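You operate a simulated robot arm through the tools that you are given. There is no shell and no other tool. Be economical: measure what you need, move in short steps, check, and stop when the job is done.

Carry out the task below with a simulated robot arm. There is one attempt and no reset: what you move stays moved.

TASK
Rub test tile 2 with the orange peg, then sort it by the stain card.
Fine: tile to the yellow stop, clamp down, peg in the sleeve, three turns; peg back, clamp up; a pass goes to its numbered bay, a rewash to the red tray. Set down upright: what you pick out.

It is judged by the outcome, as a careful person would: the job done as asked, and still so three seconds after it is handed in. It fails if anything else is knocked over, pushed out of place, dropped, spilled or broken.

THE ROBOT
A 6-joint arm with a two-finger parallel gripper on a trunk, on a base that drives. Base frame: it is fixed to the floor where the robot stands at the start and does not move with it; the origin is under the middle of the robot, x ahead of it, y to its left, z up. Units: mm, degrees, N and s.
With the tool pointing down near the work surface it reaches from about 360 to 860 mm from the robot's upright axis, wherever it stands. Its first joint turns from -115.0 to 115.0 degrees. Places, roughly: rub clamp lever [700, -200, 1000]; rub crank [600, -400, 1000]; rub tester [600, -300, 900]; sleeve of the rub tester [600, -300, 900]. Payload 3.43 kg.
Tool frame: the origin (TCP) lies between the finger pads and is the grasp point; the fingertips stand 34 mm ahead of it; z points along the fingers, y is the line along which they close. The gripper opens to 128 mm. The fingers are 24 mm wide and 12 mm thick; the gripper's body (48 by 130 mm) begins 96 mm behind the TCP.
Orientation is that of the tool frame in the base frame, as a unit quaternion [w, x, y, z]. With the fingers straight down and closing along the base's y, the tool's x points along the base's -x, its y along +y and its z along -z.

THE INTERFACE
- The arm moves only by the tool play_rows. Its argument "series" is a list of rows, each a list of 7 numbers: the shift along the base's x, y, z in units of 30 mm (1.0 is 30 mm), then the turn, a rotation vector about the base's x, y, z in units of 6 degrees (1.0 is 6 degrees), then the closure, from 0 (fully open) to 1 (shut). In form: [[x, y, z, wx, wy, wz, fingers], ...]. A call has 1 to 10 rows; each row shifts and turns the commanded pose from where the row before left it. A call with a number of a shift or a turn outside -1 to 1 is refused whole. A row lasts 0.2 s, in which the tool goes at most 50 mm and 8.6 degrees; a call with a longer step from one row to the next is refused whole, and so is a gripper value outside its range. A pose out of reach is approached as far as the arm can. The call stops where the force on the tool passes 90 N (or 10 N more than at its start, if that is more) or the arm is blocked; 0.2 s more then pass. The fingers move at their own pace (about 108 mm/s each) and stop on an object; they squeeze with about 20 N. The grip force told is the motor's: it shows also when the fingers shut on nothing. Time passes only in rows, and 0.2 s behind the last, so rows that do not move let the fingers close. The reply holds the time, the measured pose of the TCP, the force on the tool along the base axes, the opening and the grip force, in the units named above and with some noise, with the torque about the TCP (base axes, N m) and any sound that the robot's microphone picked up.
- Cameras (640 x 400 px; columns grow to the right, rows downward): "scene" is now at [10.4, 148.3, 1420.9]; the picture's right is [-0.60, -0.80, 0.00], its down [-0.24, 0.18, -0.95] and it looks along [0.77, -0.57, -0.30] (base axes); focal length 294 px, centre (320, 200). "wrist" rides on the gripper at [76, -11, -160] in the tool frame; the picture's right is [0.15, 0.99, 0.00], its down [-0.88, 0.13, -0.46] and it looks along [-0.45, 0.07, 0.89] (tool axes); focal length 234 px, centre (320, 200). There is no depth. A picture from a camera that has moved, and an enlarged one, comes with that camera's place and axes in the base frame and with its lens. The place of the scene camera against the robot may be out by one fixed shift of up to 25 mm in any direction.
- grab_frame(camera): a new picture of that camera. It takes no simulated time.
- move_column(by): slides the trunk up (or, below 0, down) by that many mm; the arm and the scene camera ride with it, the base frame stays. It gives what a move gives, with no picture.
- drive_base(legs): drives the robot by 1 to 6 legs, each [ahead, turn to the left] in mm and degrees, along the robot's own axes; the way and the turn of a leg run together, so that a leg with both is an arc; at most 1500 mm and 180 degrees a leg. The arm and the cameras ride along, it lands a little off, and it stops where it bumps. It gives what a move gives.
- head_to(pan, tilt): turns the head with the scene camera to pan (to the left, within 103 degrees either way) and tilt (down, from -29 to 69), counted from straight ahead of the robot. It gives what a move gives.
- close_up(camera, box): a new picture of the part [left, top, right, bottom] of that camera's present view, enlarged. It takes no simulated time.
- close_job(): hands the job in; it is judged then, once.

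Work in short steps. Places have to be worked out from the pictures, the camera data and where the tool is seen: move nearer, look again, correct. Check each grasp and each placing, and mend what went wrong. You have 120 turns and 82 pictures in all, those below and enlarged ones among them. Open the gripper and draw the arm clear of the work before you hand the job in, unless the task says otherwise; then end with one line.

The tools are called after "Emit:" by a JSON object that holds its "fn" and its "kwargs". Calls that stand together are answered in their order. play_rows: Moves the arm, as the interface text tells. Its arguments: {"type":"object","properties":{"series":{"type":"array"}},"required":["series"]} The other tools are called the same way: move_column (by) slides the trunk up or down; drive_base (legs) drives the base; head_to (pan, tilt) turns the head that bears the scene camera; grab_frame (camera) takes a picture; close_up (camera, box) takes an enlarged picture of a part of a camera's view; close_job () hands the job in.

At the start:

```text
t: 0.0
position: [417.4, -384.6, 1300.7]
ee_rot: [0.0, 0.0, 1.0, 0.0]
wrist_force: [0.7, 1.7, 0.5]
moment: [0.01, 0.02, 0.01]
opening: 128.1
finger_force: 0.0
trunk travel left (down, up): [-650.0, 140.0]
robot x, y, heading: [-1.2, -3.1, 0.1]
head pan, tilt: [-36.5, 17.3]
```

scene: 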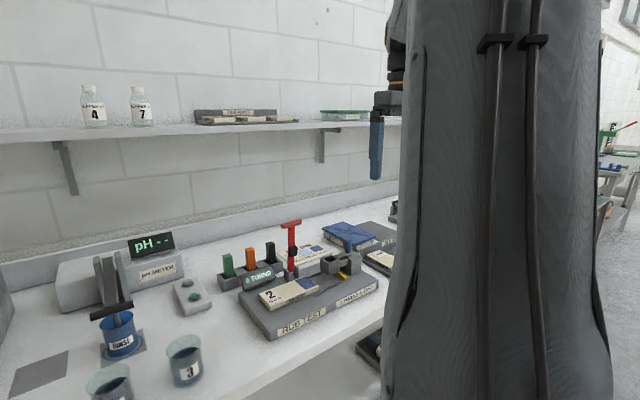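
wrist: 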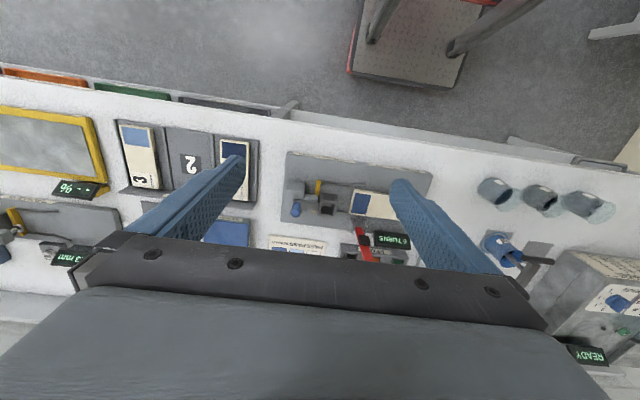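

I start with enlarged views of the rub tester and its surroundings.

Emit:
{"fn": "close_up", "kwargs": {"camera": "scene", "box": [200, 200, 400, 350]}}

Emit:
{"fn": "close_up", "kwargs": {"camera": "wrist", "box": [100, 100, 440, 280]}}

```text
2.67 times, centred on (300, 275) of scene
camera zoom: at [10.4, 148.3, 1420.9], right [-0.6, -0.8, 0.0], down [-0.24, 0.18, -0.95], along [0.77, -0.57, -0.3], focal length 784 px, centre (373, 0)
```

zoom: 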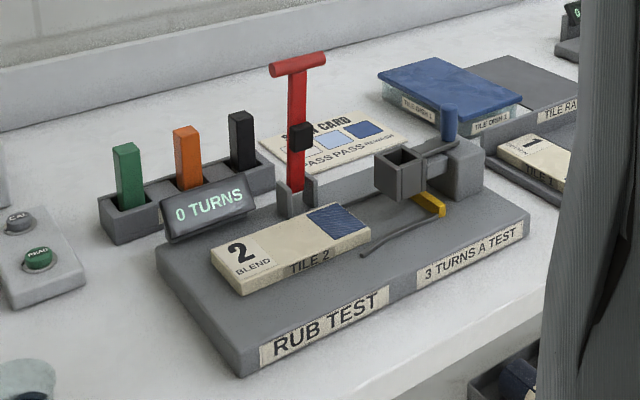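

```text
1.88 times, centred on (270, 190) of wrist
camera zoom: at [343.0, -395.3, 1462.2], right [-0.15, 0.99, 0.0], down [0.88, 0.13, 0.46], along [0.45, 0.07, -0.89], focal length 441 px, centre (414, 219)
```

zoom: 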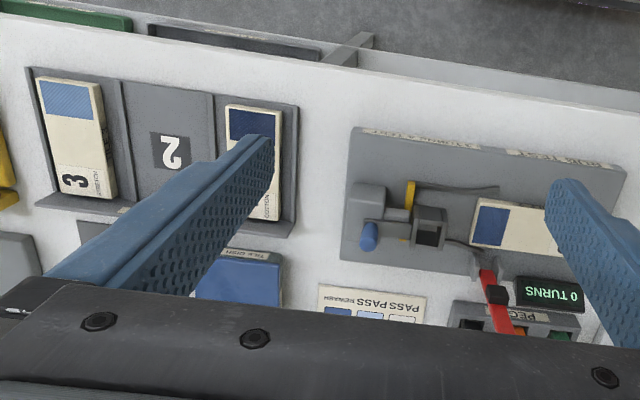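

The tester holds tile 2 already, off the stop. I turn the head to find the red tray and see the rest of the bench.

Emit:
{"fn": "head_to", "kwargs": {"pan": -75, "tilt": 30}}

Emit:
{"fn": "grab_frame", "kwargs": {"camera": "scene"}}

Emit:
{"fn": "head_to", "kwargs": {"pan": 20, "tilt": 30}}

Emit:
{"fn": "grab_frame", "kwargs": {"camera": "scene"}}

```text
t: 1.1
position: [416.9, -385.0, 1301.1]
ee_rot: [0.0, 0.0, 1.0, 0.001]
wrist_force: [0.2, 0.7, -0.6]
moment: [-0.01, 0.03, 0.0]
opening: 127.9
finger_force: 0.0
trunk travel left (down, up): [-650.0, 140.0]
robot x, y, heading: [-0.4, -4.0, -0.1]
head pan, tilt: [-75.0, 30.0]
```

```text
77 pictures are left
camera scene: at [-41.1, 116.6, 1400.5], right [-0.97, -0.26, 0.0], down [-0.13, 0.48, -0.87], along [0.22, -0.84, -0.5], focal length 294 px, centre (320, 200)
```

scene: 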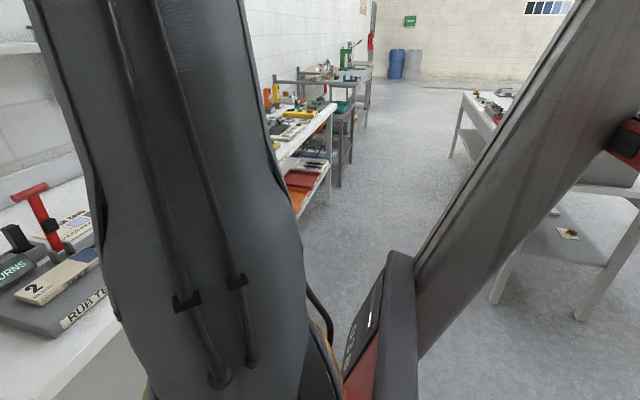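

```text
t: 2.8
position: [417.5, -384.4, 1301.6]
ee_rot: [-0.001, 0.0, 1.0, 0.0]
wrist_force: [-0.7, 0.4, 0.3]
moment: [-0.03, -0.01, -0.02]
opening: 127.8
finger_force: 0.0
trunk travel left (down, up): [-650.0, 140.0]
robot x, y, heading: [3.0, -0.5, -0.1]
head pan, tilt: [20.0, 30.0]
```

```text
76 pictures are left
camera scene: at [20.4, 234.8, 1400.5], right [0.34, -0.94, 0.0], down [-0.47, -0.17, -0.87], along [0.81, 0.3, -0.5], focal length 294 px, centre (320, 200)
```

scene: 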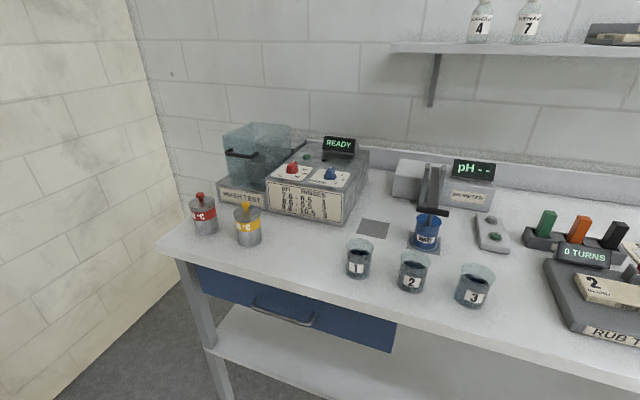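

The bench items left of the tester are irrelevant. I bring the arm toward the tester at height, to get a nearer look with the wrist camera.

Emit:
{"fn": "play_rows", "kwargs": {"series": [[0.5, 1, -0.6, 0, 0, 0, 0], [0.5, 1, -0.6, 0, 0, 0, 0], [0.5, 1, -0.6, 0, 0, 0, 0], [0.5, 1, -0.6, 0, 0, 0, 0], [0, 1, 0, 0, 0, 0, 0], [0, 0, 0, 0, 0, 0, 0]]}}

Emit:
{"fn": "grab_frame", "kwargs": {"camera": "wrist"}}

Emit:
{"fn": "head_to", "kwargs": {"pan": -30, "tilt": 28}}

Emit:
{"fn": "grab_frame", "kwargs": {"camera": "scene"}}

```text
t: 4.2
position: [475.9, -233.9, 1227.3]
ee_rot: [-0.001, 0.0, 1.0, 0.0]
wrist_force: [0.0, 1.3, 0.7]
moment: [-0.03, -0.01, 0.03]
opening: 128.1
finger_force: 0.0
trunk travel left (down, up): [-650.0, 140.0]
robot x, y, heading: [-1.2, -1.5, -0.1]
head pan, tilt: [20.0, 30.0]
```

```text
75 pictures are left
camera wrist: at [401.7, -244.5, 1389.2], right [-0.15, 0.99, 0.0], down [0.88, 0.13, 0.46], along [0.45, 0.07, -0.89], focal length 234 px, centre (320, 200)
```

wrist: 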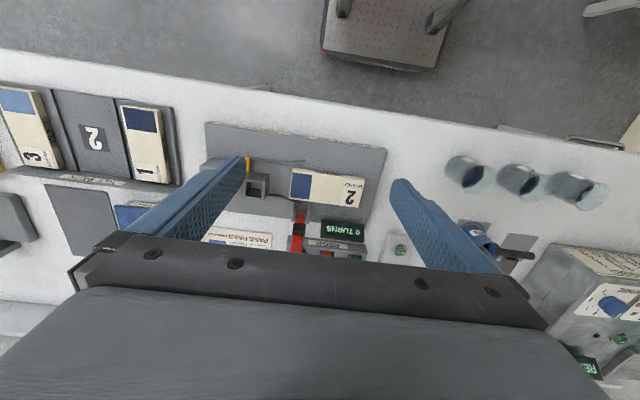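

```text
t: 5.3
position: [476.2, -233.2, 1228.3]
ee_rot: [0.0, 0.0, 1.0, 0.0]
wrist_force: [0.2, 0.8, -0.7]
moment: [0.03, 0.01, -0.04]
opening: 128.0
finger_force: 0.0
trunk travel left (down, up): [-650.0, 140.0]
robot x, y, heading: [-1.0, -3.2, 0.1]
head pan, tilt: [-30.0, 28.0]
```

```text
74 pictures are left
camera scene: at [14.4, 158.4, 1403.7], right [-0.5, -0.87, 0.0], down [-0.41, 0.23, -0.88], along [0.77, -0.44, -0.47], focal length 294 px, centre (320, 200)
```

scene: 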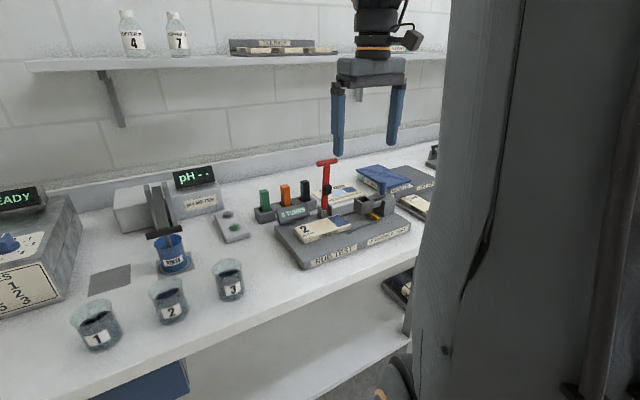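

I take an enlarged wrist view of the tester for triangulation.

Emit:
{"fn": "close_up", "kwargs": {"camera": "wrist", "box": [190, 110, 400, 260]}}

Emit:
{"fn": "close_up", "kwargs": {"camera": "scene", "box": [240, 150, 440, 275]}}

```text
2.67 times, centred on (295, 185) of wrist
camera zoom: at [401.7, -244.9, 1389.4], right [-0.15, 0.99, 0.0], down [0.88, 0.13, 0.46], along [0.45, 0.07, -0.89], focal length 624 px, centre (387, 240)
```

zoom: 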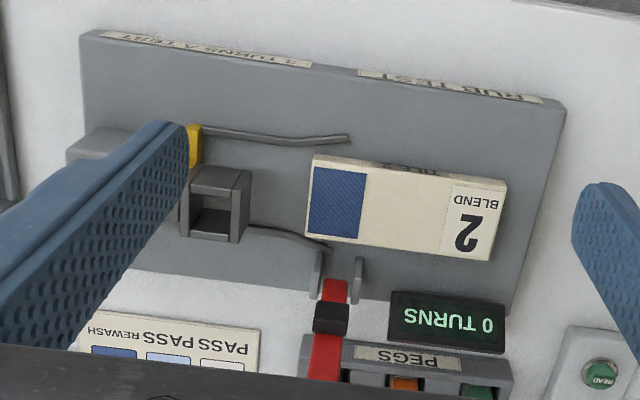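

```text
3.20 times, centred on (340, 212) of scene
camera zoom: at [14.4, 158.4, 1403.7], right [-0.5, -0.87, 0.0], down [-0.41, 0.23, -0.88], along [0.77, -0.44, -0.47], focal length 941 px, centre (256, 160)
```

zoom: 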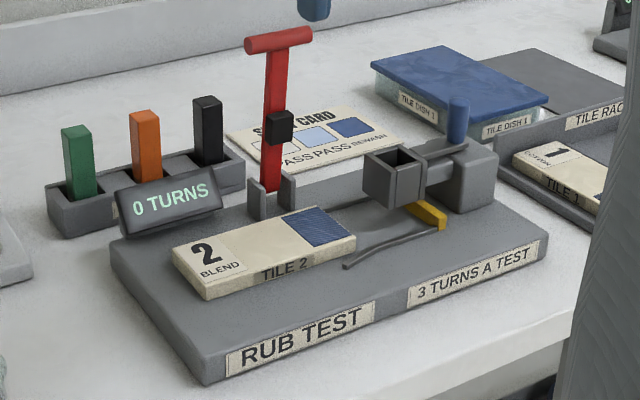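

The tile (about 150×70 mm) sits short of the funnel rails leading to the stop; the lever hinges toward me. I turn the gripper -90° about z and move nearer, over the "2" end of the tile.

Emit:
{"fn": "play_rows", "kwargs": {"series": [[0.4, 0.2, 0, 0, 0, -1, 0], [0.4, 0.2, 0, 0, 0, -1, 0], [0.4, 0.2, 0, 0, 0, -1, 0], [0.4, 0.2, 0, 0, 0, -1, 0], [0.4, 0.2, 0, 0, 0, -1, 0], [0.4, 0.2, -0.2, 0, 0, -1, 0], [0.4, 0.2, -0.2, 0, 0, -1, 0], [0.4, 0.2, -0.2, 0, 0, -1, 0], [0.4, 0.2, -0.2, 0, 0, -1, 0], [0.4, 0.2, -0.2, 0, 0, -1, 0]]}}

Emit:
{"fn": "play_rows", "kwargs": {"series": [[0, 0, -0.5, 0, 0, -1, 0], [0, 0, -0.5, 0, 0, -1, 0], [0, 0, -0.5, 0, 0, -1, 0], [0, 0, -0.5, 0, 0, -1, 0], [0, 0, -0.5, 0, 0, -1, 0], [0, 0, 0, 0, 0, 0, 0]]}}

Emit:
{"fn": "grab_frame", "kwargs": {"camera": "wrist"}}

Emit:
{"fn": "grab_frame", "kwargs": {"camera": "scene"}}

```text
t: 7.5
position: [596.7, -173.7, 1198.4]
ee_rot: [0.0, 0.501, 0.866, 0.0]
wrist_force: [-0.1, -0.2, 0.4]
moment: [0.0, -0.06, 0.01]
opening: 128.1
finger_force: 0.1
trunk travel left (down, up): [-650.0, 140.0]
robot x, y, heading: [-2.2, 1.8, -0.0]
head pan, tilt: [-30.0, 28.0]
```

```text
t: 8.9
position: [597.7, -176.2, 1124.0]
ee_rot: [0.0, 0.708, 0.707, 0.0]
wrist_force: [-0.3, -0.6, -0.2]
moment: [0.03, 0.05, 0.04]
opening: 127.9
finger_force: 0.0
trunk travel left (down, up): [-650.0, 140.0]
robot x, y, heading: [1.9, -0.3, -0.1]
head pan, tilt: [-30.0, 28.0]
```

```text
71 pictures are left
camera wrist: at [587.7, -99.6, 1284.6], right [0.99, 0.15, 0.0], down [0.13, -0.88, 0.46], along [0.07, -0.45, -0.89], focal length 234 px, centre (320, 200)
```

wrist: 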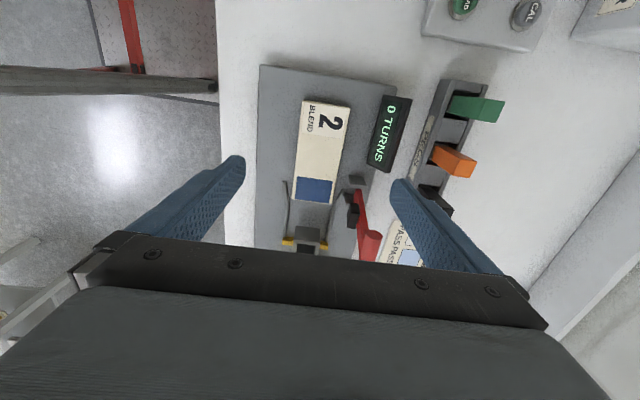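

```text
70 pictures are left
camera scene: at [14.4, 158.4, 1403.7], right [-0.5, -0.87, 0.0], down [-0.41, 0.23, -0.88], along [0.76, -0.44, -0.47], focal length 294 px, centre (320, 200)
```

scene: 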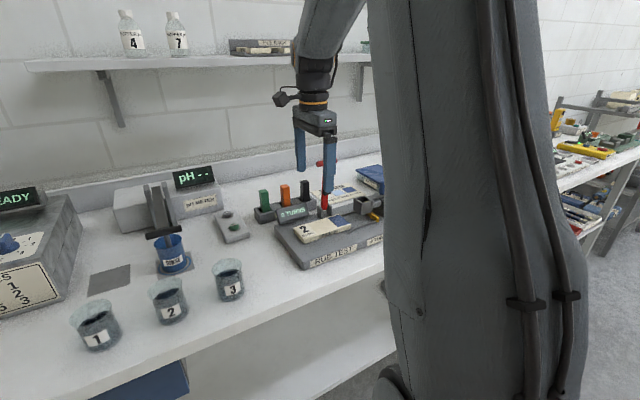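

I enlarge the wrist view around the tester.

Emit:
{"fn": "close_up", "kwargs": {"camera": "wrist", "box": [240, 60, 480, 265]}}

```text
1.95 times, centred on (360, 162) of wrist
camera zoom: at [587.7, -99.6, 1284.6], right [0.99, 0.15, 0.0], down [0.13, -0.88, 0.46], along [0.07, -0.45, -0.89], focal length 457 px, centre (242, 273)
```

zoom: 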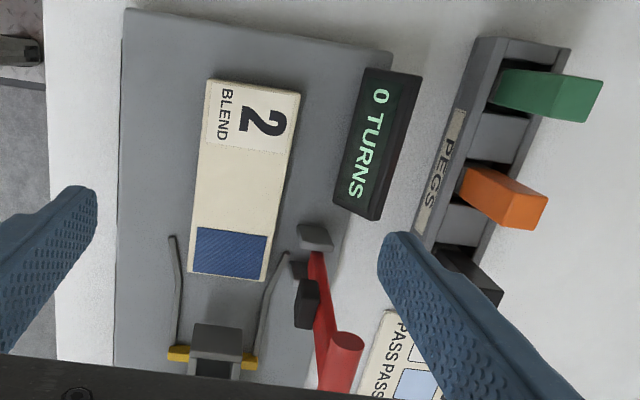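

Triangulated: tile spans x 570–632, y −275…−126, top z≈949, bed ≈933, stop face y≈−355, lever pad (652,−246,1027), T handle ≈ z 1107. I'll push the tile's "2" end with closed fingers, in the yaw-0 attitude so that the body clears the lever.

Emit:
{"fn": "play_rows", "kwargs": {"series": [[0, 0.4, 0, 0, 0, 1, 0.5], [0, 0.4, 0, 0, 0, 1, 1], [0, 0.4, 0, 0, 0, 1, 1], [0, 0.4, 0, 0, 0, 1, 1], [0, 0.4, 0, 0, 0, 1, 1], [0, 0.4, 0, 0, 0, 1, 1], [0, 0.3, 0, 0, 0, 1, 1], [0.1, 0, 0, 0, 0, 1, 1], [0, 0, 0, 0, 0, 1, 1], [0, 0, 0, 0, 0, 1, 1]]}}

Emit:
{"fn": "play_rows", "kwargs": {"series": [[0, 0, -0.6, 0, 0, 1, 1], [0, 0, -0.6, 0, 0, 1, 1], [0, 0, -0.6, 0, 0, 1, 1], [0, 0, -0.6, 0, 0, 1, 1], [0, 0, -0.6, 0, 0, 1, 1], [0, 0, -0.6, 0, 0, 0, 1], [0, 0, 0, 0, 0, 0, 1]]}}

Emit:
{"fn": "grab_frame", "kwargs": {"camera": "wrist"}}

Emit:
{"fn": "close_up", "kwargs": {"camera": "scene", "box": [240, 120, 400, 275]}}

```text
t: 11.1
position: [600.9, -94.9, 1123.6]
ee_rot: [0.0, 0.258, 0.966, 0.0]
wrist_force: [1.0, 0.1, 0.4]
moment: [-0.05, -0.01, -0.01]
opening: 0.0
finger_force: 20.5
trunk travel left (down, up): [-650.0, 140.0]
robot x, y, heading: [-0.3, -1.9, 0.1]
head pan, tilt: [-30.0, 28.0]
```

```text
t: 12.7
position: [601.4, -93.7, 1014.4]
ee_rot: [-0.001, 0.001, 1.0, 0.0]
wrist_force: [0.1, 0.4, 0.6]
moment: [0.01, 0.0, 0.0]
opening: 0.1
finger_force: 20.4
trunk travel left (down, up): [-650.0, 140.0]
robot x, y, heading: [4.9, 0.9, -0.0]
head pan, tilt: [-30.0, 28.0]
```

```text
68 pictures are left
camera wrist: at [526.3, -103.9, 1175.8], right [-0.15, 0.99, 0.0], down [0.88, 0.13, 0.46], along [0.45, 0.07, -0.89], focal length 234 px, centre (320, 200)
```

wrist: 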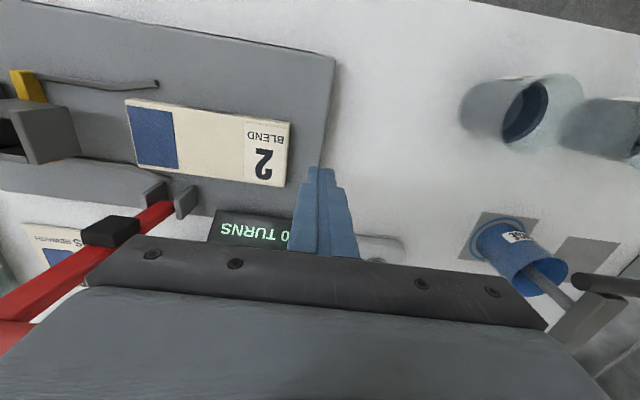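

```text
2.58 times, centred on (320, 198) of scene
camera zoom: at [14.4, 158.4, 1403.7], right [-0.5, -0.87, 0.0], down [-0.41, 0.23, -0.88], along [0.76, -0.44, -0.47], focal length 759 px, centre (320, 206)
```

zoom: 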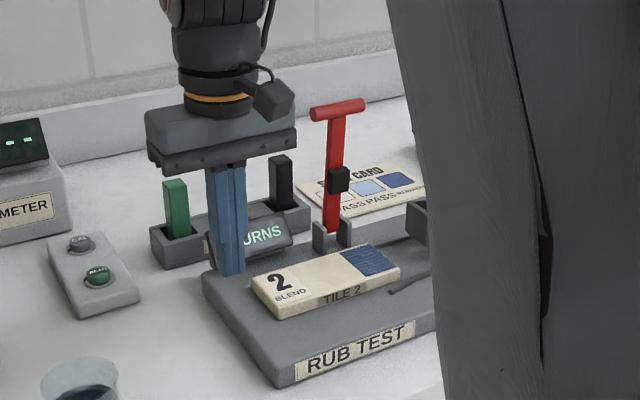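

Fingers are just beyond the tile's end, clear of the display. I lower to tip height ≈938 and begin the push in small steps.

Emit:
{"fn": "play_rows", "kwargs": {"series": [[0, 0, -0.5, 0, 0, 0, 1], [0, 0, -0.5, 0, 0, 0, 1], [0, 0, -0.4, 0, 0, 0, 1], [0, -0.5, 0, 0, 0, 0, 1], [0, -0.5, 0, 0, 0, 0, 1], [0, -0.4, 0, 0, 0, 0, 1], [0, -0.4, 0, 0, 0, 0, 1], [0, -0.4, 0, 0, 0, 0, 1], [0, 0, 0, 0, 0, 0, 1]]}}

Emit:
{"fn": "grab_frame", "kwargs": {"camera": "wrist"}}

```text
t: 14.7
position: [598.4, -158.0, 973.5]
ee_rot: [0.0, 0.001, 1.0, 0.0]
wrist_force: [0.0, -0.3, 1.0]
moment: [0.02, -0.03, -0.06]
opening: 0.0
finger_force: 19.8
trunk travel left (down, up): [-650.0, 140.0]
robot x, y, heading: [1.5, -0.1, -0.1]
head pan, tilt: [-30.0, 28.0]
```

```text
66 pictures are left
camera wrist: at [525.5, -170.1, 1135.1], right [-0.15, 0.99, 0.0], down [0.88, 0.13, 0.46], along [0.45, 0.07, -0.89], focal length 234 px, centre (320, 200)
```

wrist: 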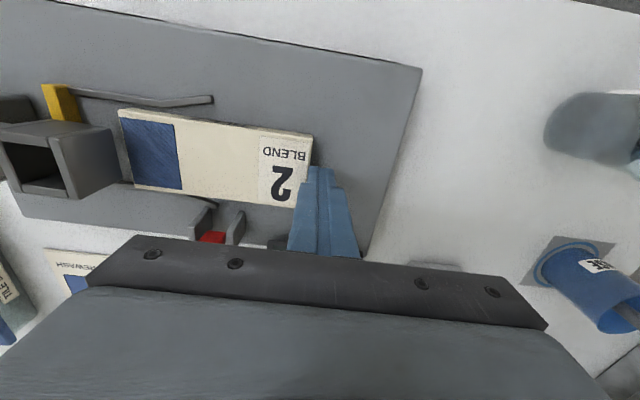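

The tile is entering the rails. I continue slowly to the stop.

Emit:
{"fn": "play_rows", "kwargs": {"series": [[0, -0.3, 0, 0, 0, 0, 1], [0, -0.3, 0, 0, 0, 0, 1], [0, -0.3, 0, 0, 0, 0, 1], [0, -0.15, 0, 0, 0, 0, 1], [0, 0, 0, 0, 0, 0, 1]]}}

Emit:
{"fn": "grab_frame", "kwargs": {"camera": "wrist"}}

```text
t: 15.9
position: [600.0, -190.6, 972.8]
ee_rot: [0.0, 0.0, 1.0, 0.0]
wrist_force: [-0.1, 0.1, 0.0]
moment: [0.0, -0.02, 0.0]
opening: 0.0
finger_force: 20.2
trunk travel left (down, up): [-650.0, 140.0]
robot x, y, heading: [-0.6, 0.0, 0.2]
head pan, tilt: [-30.0, 28.0]
```

```text
65 pictures are left
camera wrist: at [525.9, -202.0, 1134.5], right [-0.15, 0.99, 0.0], down [0.88, 0.13, 0.46], along [0.45, 0.07, -0.89], focal length 234 px, centre (320, 200)
```

wrist: 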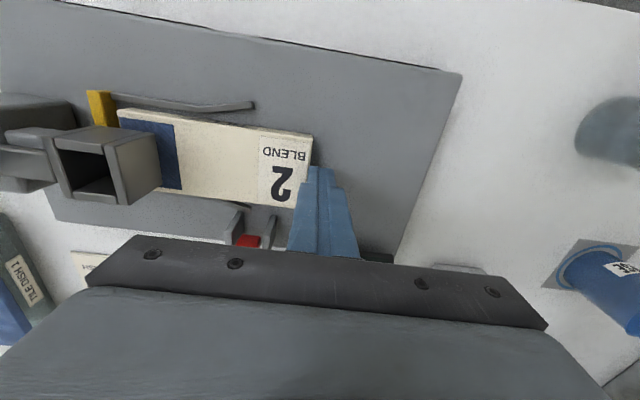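

A few millimetres remain to the yellow stop; I creep until a contact force shows.

Emit:
{"fn": "play_rows", "kwargs": {"series": [[0, -0.1, 0, 0, 0, 0, 1], [0, -0.1, 0, 0, 0, 0, 1], [0, 0, 0, 0, 0, 0, 1]]}}

Emit:
{"fn": "close_up", "kwargs": {"camera": "wrist", "box": [60, 70, 320, 230]}}

```text
t: 16.7
position: [599.9, -196.5, 974.0]
ee_rot: [0.0, -0.001, 1.0, -0.001]
wrist_force: [0.4, 0.8, 0.4]
moment: [0.02, -0.03, -0.01]
opening: 0.1
finger_force: 20.1
trunk travel left (down, up): [-650.0, 140.0]
robot x, y, heading: [-0.1, -0.2, -0.0]
head pan, tilt: [-30.0, 28.0]
```

```text
2.46 times, centred on (190, 150) of wrist
camera zoom: at [526.0, -207.8, 1135.4], right [-0.15, 0.99, 0.0], down [0.88, 0.13, 0.46], along [0.45, 0.07, -0.89], focal length 576 px, centre (640, 323)
```

zoom: 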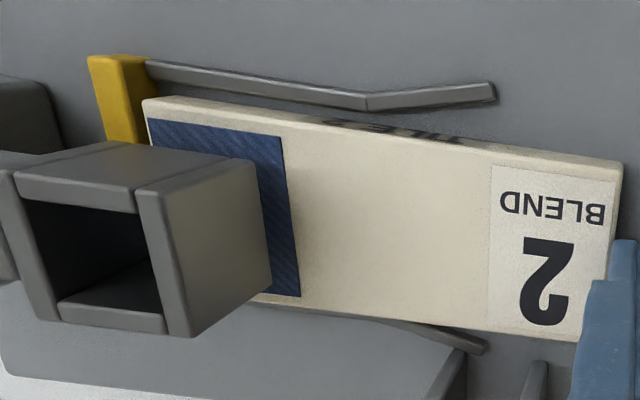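

Nearly touching; I creep further with small steps.

Emit:
{"fn": "play_rows", "kwargs": {"series": [[0, -0.08, 0, 0, 0, 0, 1], [0, -0.08, 0, 0, 0, 0, 1], [0, 0, 0, 0, 0, 0, 1]]}}

Emit:
{"fn": "close_up", "kwargs": {"camera": "wrist", "box": [60, 70, 320, 230]}}

```text
t: 17.5
position: [601.4, -202.8, 972.7]
ee_rot: [0.0, 0.0, 1.0, 0.0]
wrist_force: [0.0, 5.3, 1.8]
moment: [0.13, 0.04, 0.01]
opening: 0.2
finger_force: 19.5
trunk travel left (down, up): [-650.0, 140.0]
robot x, y, heading: [3.9, -0.6, 0.1]
head pan, tilt: [-30.0, 28.0]
```

```text
2.46 times, centred on (190, 150) of wrist
camera zoom: at [526.4, -212.7, 1134.8], right [-0.15, 0.99, 0.0], down [0.88, 0.13, 0.46], along [0.45, 0.07, -0.89], focal length 576 px, centre (640, 323)
```

zoom: 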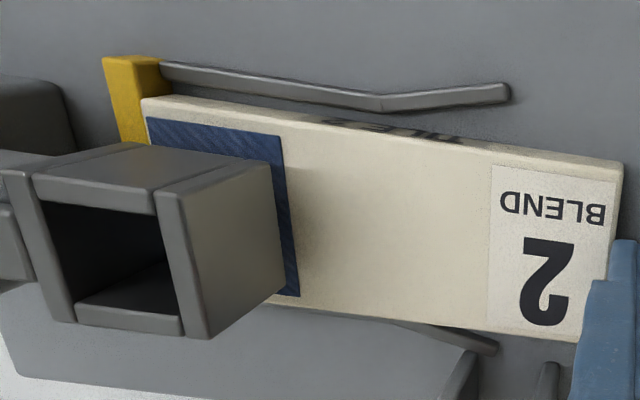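

Contact (5 N against the stop) and the picture shows the tile touching it. I back off, rise, and look at the lever from above.

Emit:
{"fn": "play_rows", "kwargs": {"series": [[0, 0.5, 0, 0, 0, 0, 1], [0, 0.5, 0.5, 0, 0, 0, 1], [0, 0, 1, 0, 0, 0, 1], [0, 0, 1, 0, 0, 0, 1], [0, 0, 1, 0, 0, 0, 1], [0, 0, 1, 0, 0, 0, 1], [0, 0, 1, 0, 0, 0, 1], [0, 0, 1, 0, 0, 0, 1], [0, -1, 0.5, 0, 0, 0, 1], [0, -1, 0, 0, 0, 0, 1]]}}

Emit:
{"fn": "grab_frame", "kwargs": {"camera": "wrist"}}

Emit:
{"fn": "close_up", "kwargs": {"camera": "scene", "box": [240, 120, 400, 275]}}

```text
t: 19.7
position: [600.4, -231.1, 1184.8]
ee_rot: [-0.001, 0.0, 1.0, 0.0]
wrist_force: [-0.4, -0.1, 0.9]
moment: [0.0, -0.01, 0.02]
opening: 0.0
finger_force: 20.2
trunk travel left (down, up): [-650.0, 140.0]
robot x, y, heading: [0.9, -1.3, 0.3]
head pan, tilt: [-30.0, 28.0]
```

```text
62 pictures are left
camera wrist: at [525.4, -241.2, 1346.2], right [-0.15, 0.99, 0.0], down [0.88, 0.13, 0.45], along [0.45, 0.07, -0.89], focal length 234 px, centre (320, 200)
```

wrist: 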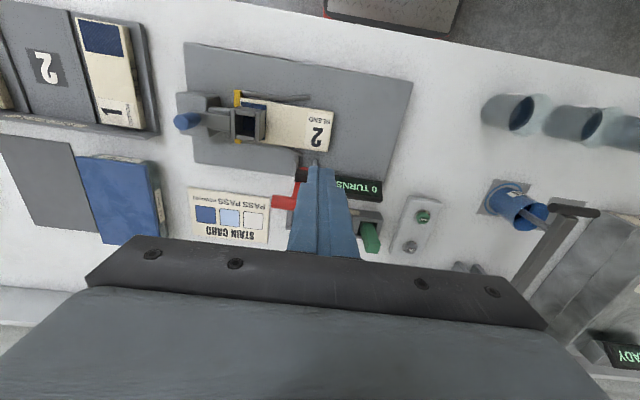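

```text
2.58 times, centred on (320, 198) of scene
camera zoom: at [14.3, 158.8, 1403.6], right [-0.5, -0.87, 0.0], down [-0.41, 0.23, -0.88], along [0.76, -0.44, -0.47], focal length 759 px, centre (320, 206)
```

zoom: 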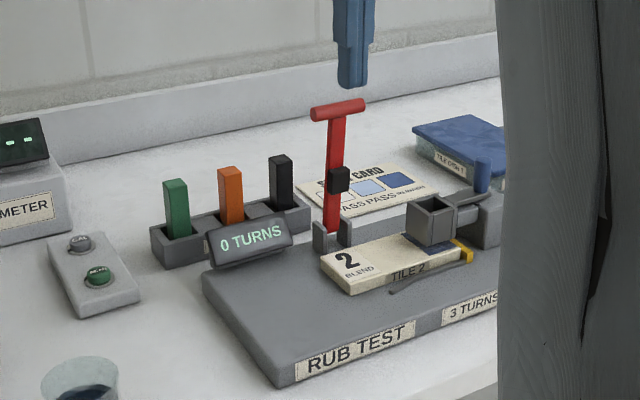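

Tile stays at the stop. T handle ≈ (657,−247,1105). I go over and behind it, lower the closed fingers behind the stem, then sweep toward me.

Emit:
{"fn": "play_rows", "kwargs": {"series": [[0.9, -0.15, 0, 0, 0, 0, 1], [0.9, -0.15, 0, 0, 0, 0, 1], [0.9, -0.15, 0, 0, 0, 0, 1], [0.5, -0.08, 0, 0, 0, 0, 1], [0, 0, 0, 0, 0, 0, 1], [0, 0, -0.8, 0, 0, 0, 1], [0, 0, -0.8, 0, 0, 0, 1], [0, 0, -0.8, 0, 0, 0, 1], [0, 0, 0, 0, 0, 0, 1]]}}

Emit:
{"fn": "close_up", "kwargs": {"camera": "scene", "box": [240, 100, 400, 275]}}

Emit:
{"fn": "grab_frame", "kwargs": {"camera": "wrist"}}

```text
t: 21.7
position: [696.7, -247.5, 1113.4]
ee_rot: [0.0, 0.0, 1.0, 0.001]
wrist_force: [0.8, 0.0, 0.3]
moment: [0.04, -0.01, -0.02]
opening: 0.0
finger_force: 20.2
trunk travel left (down, up): [-650.0, 140.0]
robot x, y, heading: [-0.2, 1.4, 0.3]
head pan, tilt: [-30.0, 28.0]
```

```text
2.29 times, centred on (320, 188) of scene
camera zoom: at [14.5, 158.4, 1403.7], right [-0.5, -0.87, 0.0], down [-0.41, 0.23, -0.88], along [0.76, -0.44, -0.47], focal length 672 px, centre (320, 229)
```

zoom: 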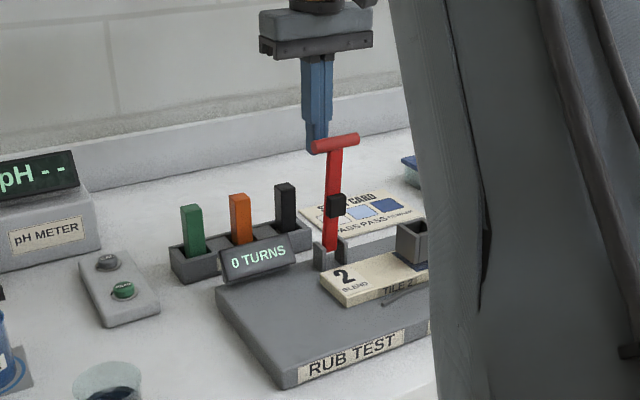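

```text
59 pictures are left
camera wrist: at [622.4, -256.9, 1273.9], right [-0.15, 0.99, 0.0], down [0.88, 0.13, 0.46], along [0.45, 0.07, -0.89], focal length 234 px, centre (320, 200)
```

wrist: 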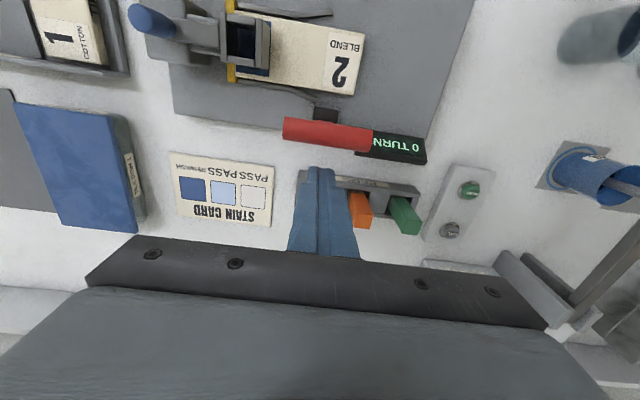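

T is at (656,−246), fingers right behind it. I sweep along the hinge's arc, first 40°.

Emit:
{"fn": "play_rows", "kwargs": {"series": [[-0.7, 0, -0.1, 0, 0, 0, 1], [-0.67, 0, -0.02, 0, 0, 0, 1], [-0.66, 0, -0.13, 0, 0, 0, 1], [-0.62, 0, -0.25, 0, 0, 0, 1], [-0.57, 0, -0.35, 0, 0, 0, 1], [0, 0, 0, 0, 0, 0, 1]]}}

Emit:
{"fn": "close_up", "kwargs": {"camera": "scene", "box": [240, 100, 400, 275]}}

```text
t: 23.1
position: [598.6, -248.4, 1086.5]
ee_rot: [-0.001, 0.0, 1.0, 0.001]
wrist_force: [0.2, -0.4, 0.2]
moment: [0.01, -0.02, 0.04]
opening: 0.1
finger_force: 20.1
trunk travel left (down, up): [-650.0, 140.0]
robot x, y, heading: [-0.0, 1.7, 0.1]
head pan, tilt: [-30.0, 28.0]
```

```text
2.29 times, centred on (320, 188) of scene
camera zoom: at [14.4, 158.4, 1403.7], right [-0.5, -0.87, 0.0], down [-0.41, 0.23, -0.88], along [0.76, -0.44, -0.47], focal length 672 px, centre (320, 229)
```

zoom: 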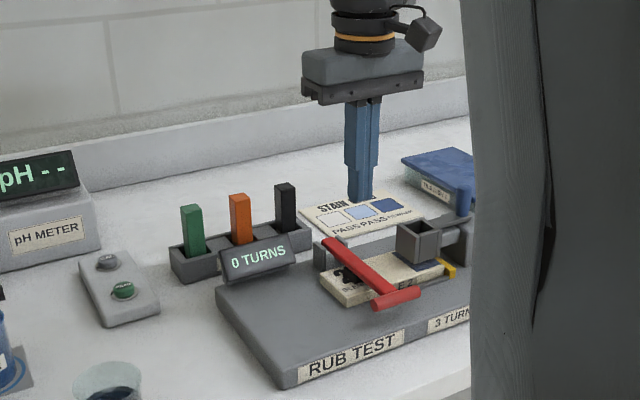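

The lever toppled over by itself onto the tile. I press lightly on its stem to see that it is fully down.

Emit:
{"fn": "play_rows", "kwargs": {"series": [[-0.9, 0, 0, 0, 0, 0, 1], [-0.9, 0, 0, 0, 0, 0, 1], [0, 0, -0.8, 0, 0, 0, 1], [0, 0, -0.8, 0, 0, 0, 1], [0, 0, -0.5, 0, 0, 0, 1], [0, 0, 0, 0, 0, 0, 1]]}}

Emit:
{"fn": "close_up", "kwargs": {"camera": "scene", "box": [280, 150, 420, 265]}}

Emit:
{"fn": "grab_frame", "kwargs": {"camera": "wrist"}}

```text
t: 24.5
position: [544.7, -246.8, 1024.4]
ee_rot: [0.0, 0.0, 1.0, 0.0]
wrist_force: [0.6, -0.4, 0.7]
moment: [0.02, 0.0, 0.0]
opening: 0.0
finger_force: 19.8
trunk travel left (down, up): [-650.0, 140.0]
robot x, y, heading: [-1.2, 1.9, 0.4]
head pan, tilt: [-30.0, 28.0]
```

```text
3.48 times, centred on (350, 208) of scene
camera zoom: at [14.4, 158.4, 1403.7], right [-0.5, -0.87, 0.0], down [-0.41, 0.23, -0.88], along [0.76, -0.44, -0.47], focal length 1022 px, centre (216, 174)
```

zoom: 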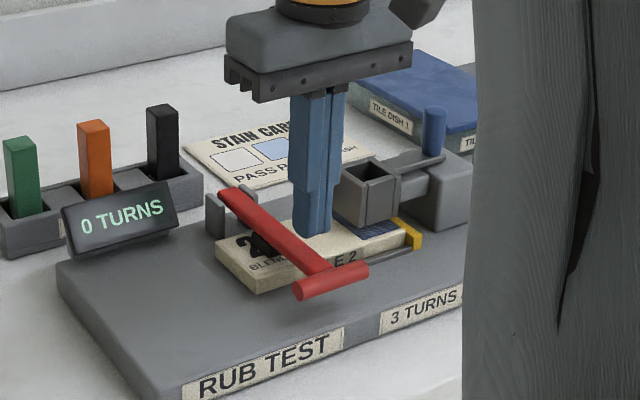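

```text
56 pictures are left
camera wrist: at [470.4, -257.4, 1184.7], right [-0.15, 0.99, 0.0], down [0.88, 0.13, 0.46], along [0.45, 0.07, -0.89], focal length 234 px, centre (320, 200)
```

wrist: 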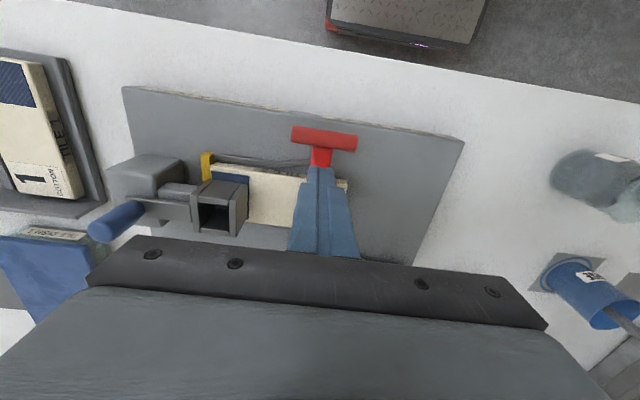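

No contact yet (tip at 990). I descend in small steps until a force shows.

Emit:
{"fn": "play_rows", "kwargs": {"series": [[0, 0, -0.25, 0, 0, 0, 1], [0, 0, -0.2, 0, 0, 0, 1], [0, 0, -0.1, 0, 0, 0, 1], [0, 0, 0, 0, 0, 0, 1]]}}

```text
t: 25.5
position: [544.4, -247.6, 1005.9]
ee_rot: [0.001, 0.0, 1.0, 0.0]
wrist_force: [-0.1, 0.5, -0.1]
moment: [0.0, -0.01, 0.02]
opening: 0.0
finger_force: 19.8
trunk travel left (down, up): [-650.0, 140.0]
robot x, y, heading: [1.8, 3.4, -0.2]
head pan, tilt: [-30.0, 28.0]
```

Emit:
{"fn": "play_rows", "kwargs": {"series": [[0, 0, -0.15, 0, 0, 0, 1], [0, 0, -0.12, 0, 0, 0, 1], [0, 0, -0.1, 0, 0, 0, 1], [0, 0, 0, 0, 0, 0, 1]]}}

Emit:
{"fn": "close_up", "kwargs": {"camera": "scene", "box": [280, 150, 420, 265]}}

```text
t: 26.5
position: [544.5, -247.1, 1000.5]
ee_rot: [0.004, 0.001, 1.0, -0.002]
wrist_force: [-11.8, 4.2, 68.7]
moment: [0.15, 0.14, 0.16]
opening: 0.1
finger_force: 20.0
trunk travel left (down, up): [-650.0, 140.0]
robot x, y, heading: [-0.4, 0.9, 0.3]
head pan, tilt: [-30.0, 28.0]
```

```text
3.48 times, centred on (350, 208) of scene
camera zoom: at [11.5, 159.6, 1403.9], right [-0.5, -0.87, 0.0], down [-0.4, 0.23, -0.88], along [0.77, -0.44, -0.47], focal length 1022 px, centre (216, 174)
```

zoom: 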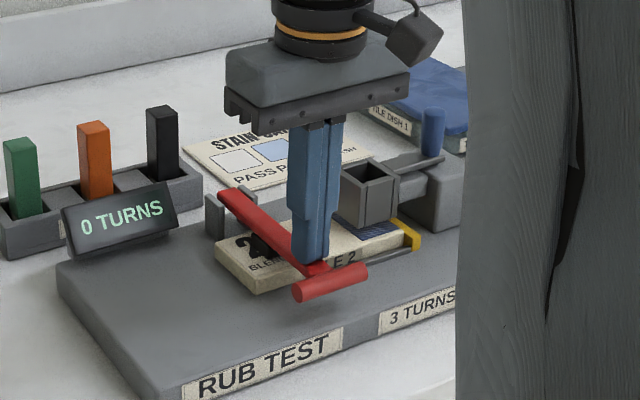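

Firm resistance (69 N): the clamp is down. I lift off and move over the peg rack for a view.

Emit:
{"fn": "play_rows", "kwargs": {"series": [[0, 0, 0.5, 0, 0, 0, 1], [0, 0, 1, 0, 0, 0, 1], [0.3, 0.2, 1, 0, 0, 0, 1], [1, 0.5, 1, 0, 0, 0, 1], [1, 0.5, 1, 0, 0, 0, 0.6], [1, 0.5, 1, 0, 0, 0, 0.6], [1, 0.5, 0.5, 0, 0, 0, 0.6], [1, 0.4, 0, 0, 0, 0, 0.6], [1, 0.2, 0, 0, 0, 0, 0.6], [0, 0, 0, 0, 0, 0, 0.6]]}}

Emit:
{"fn": "grab_frame", "kwargs": {"camera": "wrist"}}

```text
t: 28.7
position: [735.2, -165.2, 1176.3]
ee_rot: [0.0, 0.0, 1.0, 0.0]
wrist_force: [0.0, 1.1, 0.2]
moment: [-0.02, 0.0, -0.02]
opening: 51.3
finger_force: 0.2
trunk travel left (down, up): [-650.0, 140.0]
robot x, y, heading: [-0.6, -1.3, -0.4]
head pan, tilt: [-30.0, 28.0]
```

```text
54 pictures are left
camera wrist: at [661.8, -175.6, 1338.6], right [-0.15, 0.99, 0.0], down [0.88, 0.13, 0.46], along [0.45, 0.07, -0.89], focal length 234 px, centre (320, 200)
```

wrist: 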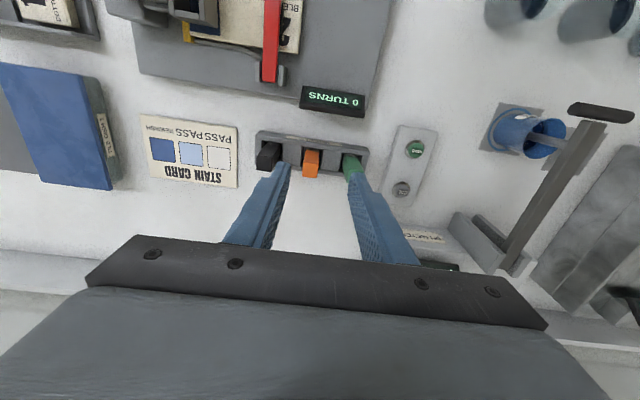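

Emit:
{"fn": "close_up", "kwargs": {"camera": "wrist", "box": [230, 90, 390, 190]}}

Emit:
{"fn": "close_up", "kwargs": {"camera": "wrist", "box": [140, 0, 330, 100]}}

```text
4.00 times, centred on (310, 140) of wrist
camera zoom: at [661.8, -175.6, 1338.6], right [-0.15, 0.99, 0.0], down [0.88, 0.13, 0.46], along [0.45, 0.07, -0.89], focal length 937 px, centre (360, 440)
```

zoom: 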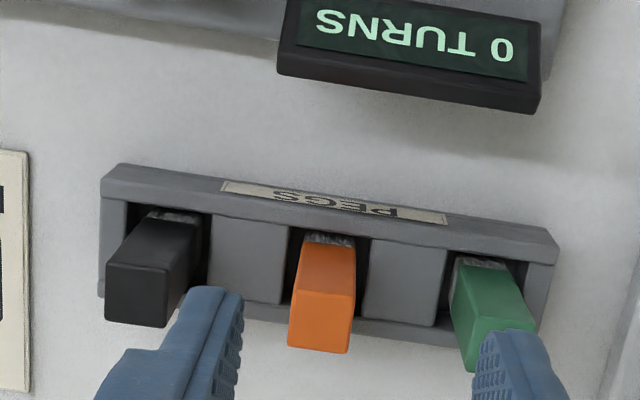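

```text
3.37 times, centred on (235, 50) of wrist
camera zoom: at [661.8, -175.6, 1338.6], right [-0.15, 0.99, 0.0], down [0.88, 0.13, 0.46], along [0.45, 0.07, -0.89], focal length 789 px, centre (606, 705)
```

zoom: 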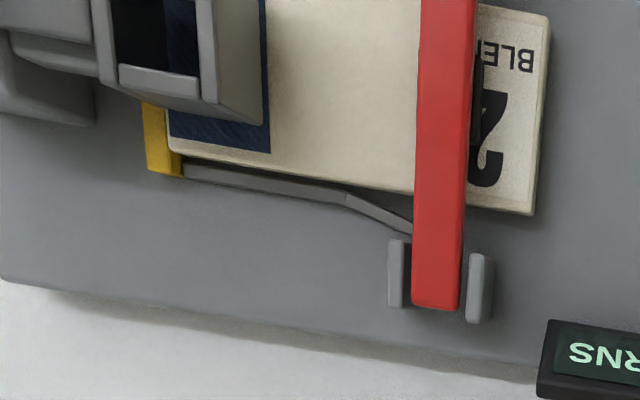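

Clamp is over the tile, tile at the stop. Orange peg top triangulates to (785,−171,999), 23 mm square, neighbours ~70 mm away. I go above it with a 51 mm opening and then look.

Emit:
{"fn": "play_rows", "kwargs": {"series": [[0.85, -0.1, 0, 0, 0, 0, 0.6], [0.8, -0.1, -0.5, 0, 0, 0, 0.6], [0, 0, -1, 0, 0, 0, 0.6], [0, 0, -1, 0, 0, 0, 0.6], [0, 0, -1, 0, 0, 0, 0.6], [0, 0, 0, 0, 0, 0, 0.6]]}}

Emit:
{"fn": "grab_frame", "kwargs": {"camera": "wrist"}}

Emit:
{"fn": "close_up", "kwargs": {"camera": "scene", "box": [220, 90, 380, 240]}}

```text
t: 30.1
position: [784.9, -170.3, 1071.9]
ee_rot: [0.0, 0.0, 1.0, 0.0]
wrist_force: [0.5, 0.0, -0.4]
moment: [0.03, -0.03, 0.0]
opening: 51.1
finger_force: 0.0
trunk travel left (down, up): [-650.0, 140.0]
robot x, y, heading: [1.1, 0.2, -0.1]
head pan, tilt: [-30.0, 28.0]
```

```text
51 pictures are left
camera wrist: at [709.4, -180.9, 1233.3], right [-0.15, 0.99, 0.0], down [0.88, 0.13, 0.46], along [0.45, 0.07, -0.89], focal length 234 px, centre (320, 200)
```

wrist: 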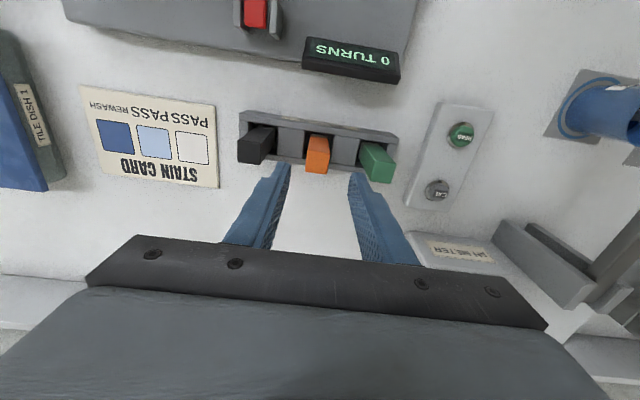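

```text
2.67 times, centred on (300, 165) of scene
camera zoom: at [14.5, 158.4, 1403.7], right [-0.5, -0.87, 0.0], down [-0.41, 0.23, -0.88], along [0.76, -0.44, -0.47], focal length 784 px, centre (373, 293)
```

zoom: 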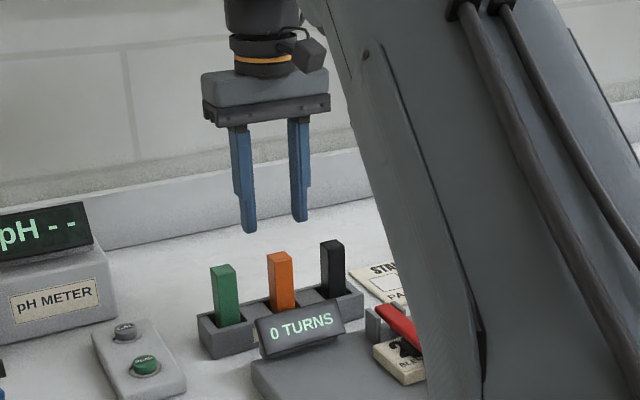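

Position agrees within 2–3 mm. I correct by (−2,−2), descend to peg-top height and take a look before closing.

Emit:
{"fn": "play_rows", "kwargs": {"series": [[-0.06, -0.06, -0.7, 0, 0, 0, 0.6], [0, 0, -0.7, 0, 0, 0, 0.6], [0, 0, -0.6, 0, 0, 0, 0.6], [0, 0, -0.46, 0, 0, 0, 0.6], [0, 0, 0, 0, 0, 0, 0.6]]}}

Emit:
{"fn": "close_up", "kwargs": {"camera": "wrist", "box": [220, 90, 420, 215]}}

```text
t: 31.3
position: [782.3, -170.7, 996.1]
ee_rot: [0.0, 0.0, 1.0, 0.0]
wrist_force: [-0.1, -1.0, 0.4]
moment: [0.01, 0.01, -0.02]
opening: 51.4
finger_force: 0.0
trunk travel left (down, up): [-650.0, 140.0]
robot x, y, heading: [-2.5, -0.4, -0.0]
head pan, tilt: [-30.0, 28.0]
```

```text
3.20 times, centred on (320, 152) of wrist
camera zoom: at [707.9, -181.7, 1156.9], right [-0.15, 0.99, 0.0], down [0.88, 0.13, 0.46], along [0.45, 0.07, -0.89], focal length 749 px, centre (320, 352)
```

zoom: 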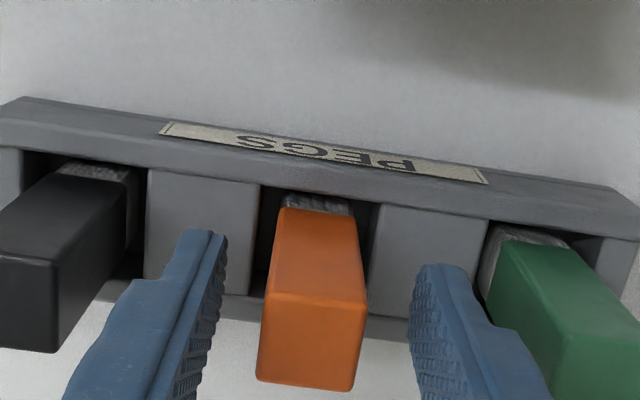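

The peg sits centred between the fingers. I close.

Emit:
{"fn": "play_rows", "kwargs": {"series": [[0.08, -0.02, 0, 0, 0, 0, 0.6], [0, 0, 0, 0, 0, 0, 0.9], [0, 0, 0, 0, 0, 0, 0.9], [0, 0, 0, 0, 0, 0, 0.9]]}}

Emit:
{"fn": "play_rows", "kwargs": {"series": [[0, 0, 0.3, 0, 0, 0, 0.9], [0, 0, 0.7, 0, 0, 0, 0.9], [0, 0, 1, 0, 0, 0, 0.9], [0, 0, 1, 0, 0, 0, 0.9], [0, 0, 1, 0, 0, 0, 0.9], [0, 0, 1, 0, 0, 0, 0.9], [0, 0, 1, 0, 0, 0, 0.9], [0, 0, 0, 0, 0, 0, 0.9]]}}

Emit:
{"fn": "grab_frame", "kwargs": {"camera": "scene"}}

Emit:
{"fn": "grab_frame", "kwargs": {"camera": "wrist"}}

```text
t: 32.3
position: [784.6, -171.2, 995.9]
ee_rot: [0.0, 0.0, 1.0, 0.0]
wrist_force: [0.1, -0.4, 2.0]
moment: [-0.04, -0.08, 0.0]
opening: 23.6
finger_force: 20.0
trunk travel left (down, up): [-650.0, 140.0]
robot x, y, heading: [0.1, 2.6, 0.2]
head pan, tilt: [-30.0, 28.0]
```

```text
t: 34.1
position: [785.4, -171.9, 1176.0]
ee_rot: [0.0, 0.0, 1.0, 0.0]
wrist_force: [0.2, 0.2, -1.5]
moment: [0.01, 0.02, 0.01]
opening: 23.4
finger_force: 19.5
trunk travel left (down, up): [-650.0, 140.0]
robot x, y, heading: [-0.8, -0.7, -0.1]
head pan, tilt: [-30.0, 28.0]
```

```text
48 pictures are left
camera scene: at [14.5, 158.4, 1403.7], right [-0.5, -0.87, 0.0], down [-0.41, 0.23, -0.88], along [0.76, -0.44, -0.47], focal length 294 px, centre (320, 200)
```

scene: 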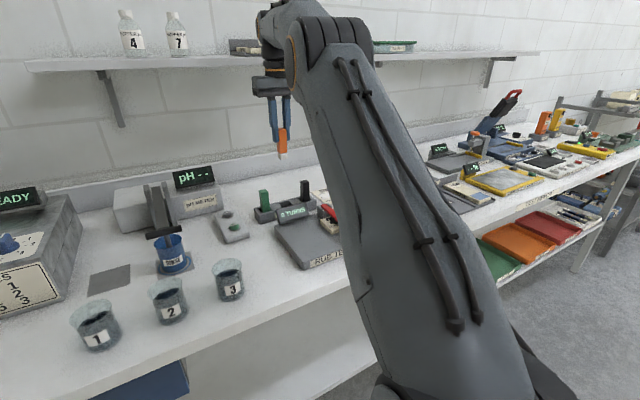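

```text
47 pictures are left
camera wrist: at [711.1, -182.8, 1337.9], right [-0.15, 0.99, 0.0], down [0.88, 0.13, 0.46], along [0.45, 0.07, -0.89], focal length 234 px, centre (320, 200)
```

wrist: 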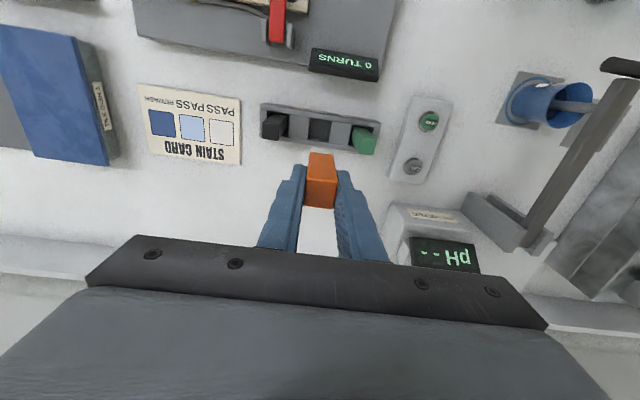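

Peg is held; the red tray is visible on the low shelf farther right. I enlarge the peg to measure how far it reaches below the fingertips.

Emit:
{"fn": "close_up", "kwargs": {"camera": "scene", "box": [240, 70, 340, 170]}}

```text
4.00 times, centred on (290, 120) of scene
camera zoom: at [14.5, 158.4, 1403.7], right [-0.5, -0.87, 0.0], down [-0.41, 0.23, -0.88], along [0.76, -0.44, -0.47], focal length 1176 px, centre (440, 520)
```

zoom: 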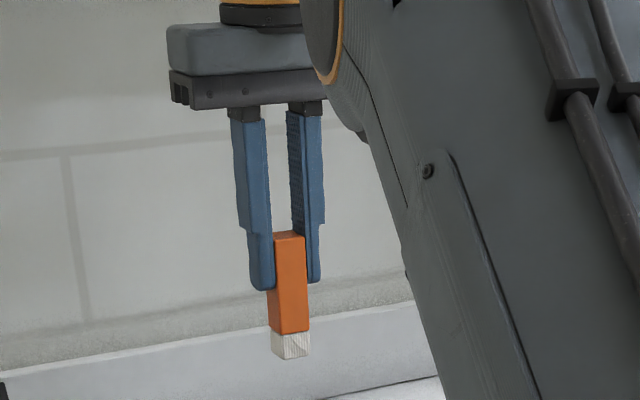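

Peg reaches ≈88 mm from its top, ~50 mm below the fingertips. I move toward the sleeve at height and view it to fix its centre and top.

Emit:
{"fn": "play_rows", "kwargs": {"series": [[-0.8, -0.7, 0.3, 0, 0, 0, 0.9], [-0.8, -0.7, 0.2, 0, 0, 0, 0.9], [-0.8, -0.7, 0, 0, 0, 0, 0.9], [-0.8, -0.7, 0, 0, 0, 0, 0.9], [-0.8, -0.7, 0, 0, 0, 0, 0.9], [-0.8, -0.7, 0, 0, 0, 0, 0.9], [0, 0, 0, 0, 0, 0, 0.9]]}}

Emit:
{"fn": "close_up", "kwargs": {"camera": "wrist", "box": [180, 60, 380, 185]}}

Emit:
{"fn": "play_rows", "kwargs": {"series": [[0.3, 1, 0, 0, 0, 0, 0.9], [0.3, 1, 0, 0, 0, 0, 0.9], [0, 0, 0, 0, 0, 0, 0.9]]}}

Emit:
{"fn": "close_up", "kwargs": {"camera": "wrist", "box": [120, 30, 320, 155]}}

```text
t: 35.7
position: [639.8, -299.3, 1194.4]
ee_rot: [-0.001, 0.0, 1.0, -0.001]
wrist_force: [-0.5, 0.5, -0.4]
moment: [-0.01, 0.02, 0.02]
opening: 23.4
finger_force: 20.2
trunk travel left (down, up): [-650.0, 140.0]
robot x, y, heading: [-2.6, 1.8, 0.3]
head pan, tilt: [-30.0, 28.0]
```

```text
3.20 times, centred on (280, 122) of wrist
camera zoom: at [565.8, -309.7, 1354.1], right [-0.15, 0.99, 0.0], down [0.88, 0.13, 0.46], along [0.45, 0.07, -0.89], focal length 749 px, centre (448, 448)
```

zoom: 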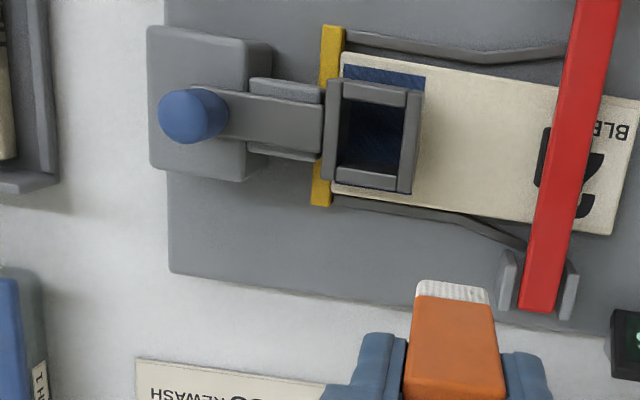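

```text
t: 36.5
position: [658.3, -237.8, 1192.2]
ee_rot: [-0.001, 0.0, 1.0, -0.001]
wrist_force: [0.3, -0.3, -0.8]
moment: [0.01, -0.01, 0.0]
opening: 23.5
finger_force: 19.8
trunk travel left (down, up): [-650.0, 140.0]
robot x, y, heading: [-0.6, -3.8, 0.1]
head pan, tilt: [-30.0, 28.0]
```

```text
3.20 times, centred on (220, 92) of wrist
camera zoom: at [583.8, -248.5, 1352.7], right [-0.15, 0.99, 0.0], down [0.88, 0.13, 0.46], along [0.45, 0.07, -0.89], focal length 749 px, centre (640, 544)
```

zoom: 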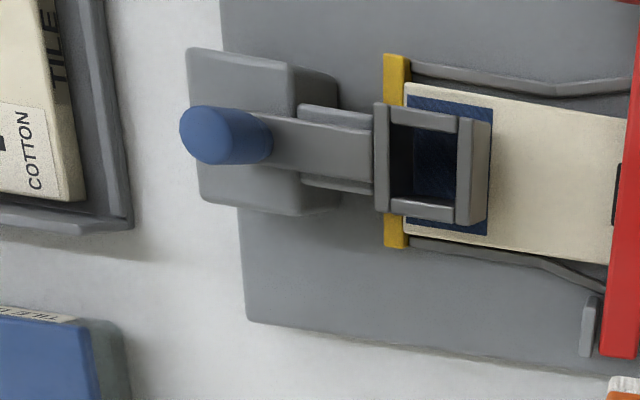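

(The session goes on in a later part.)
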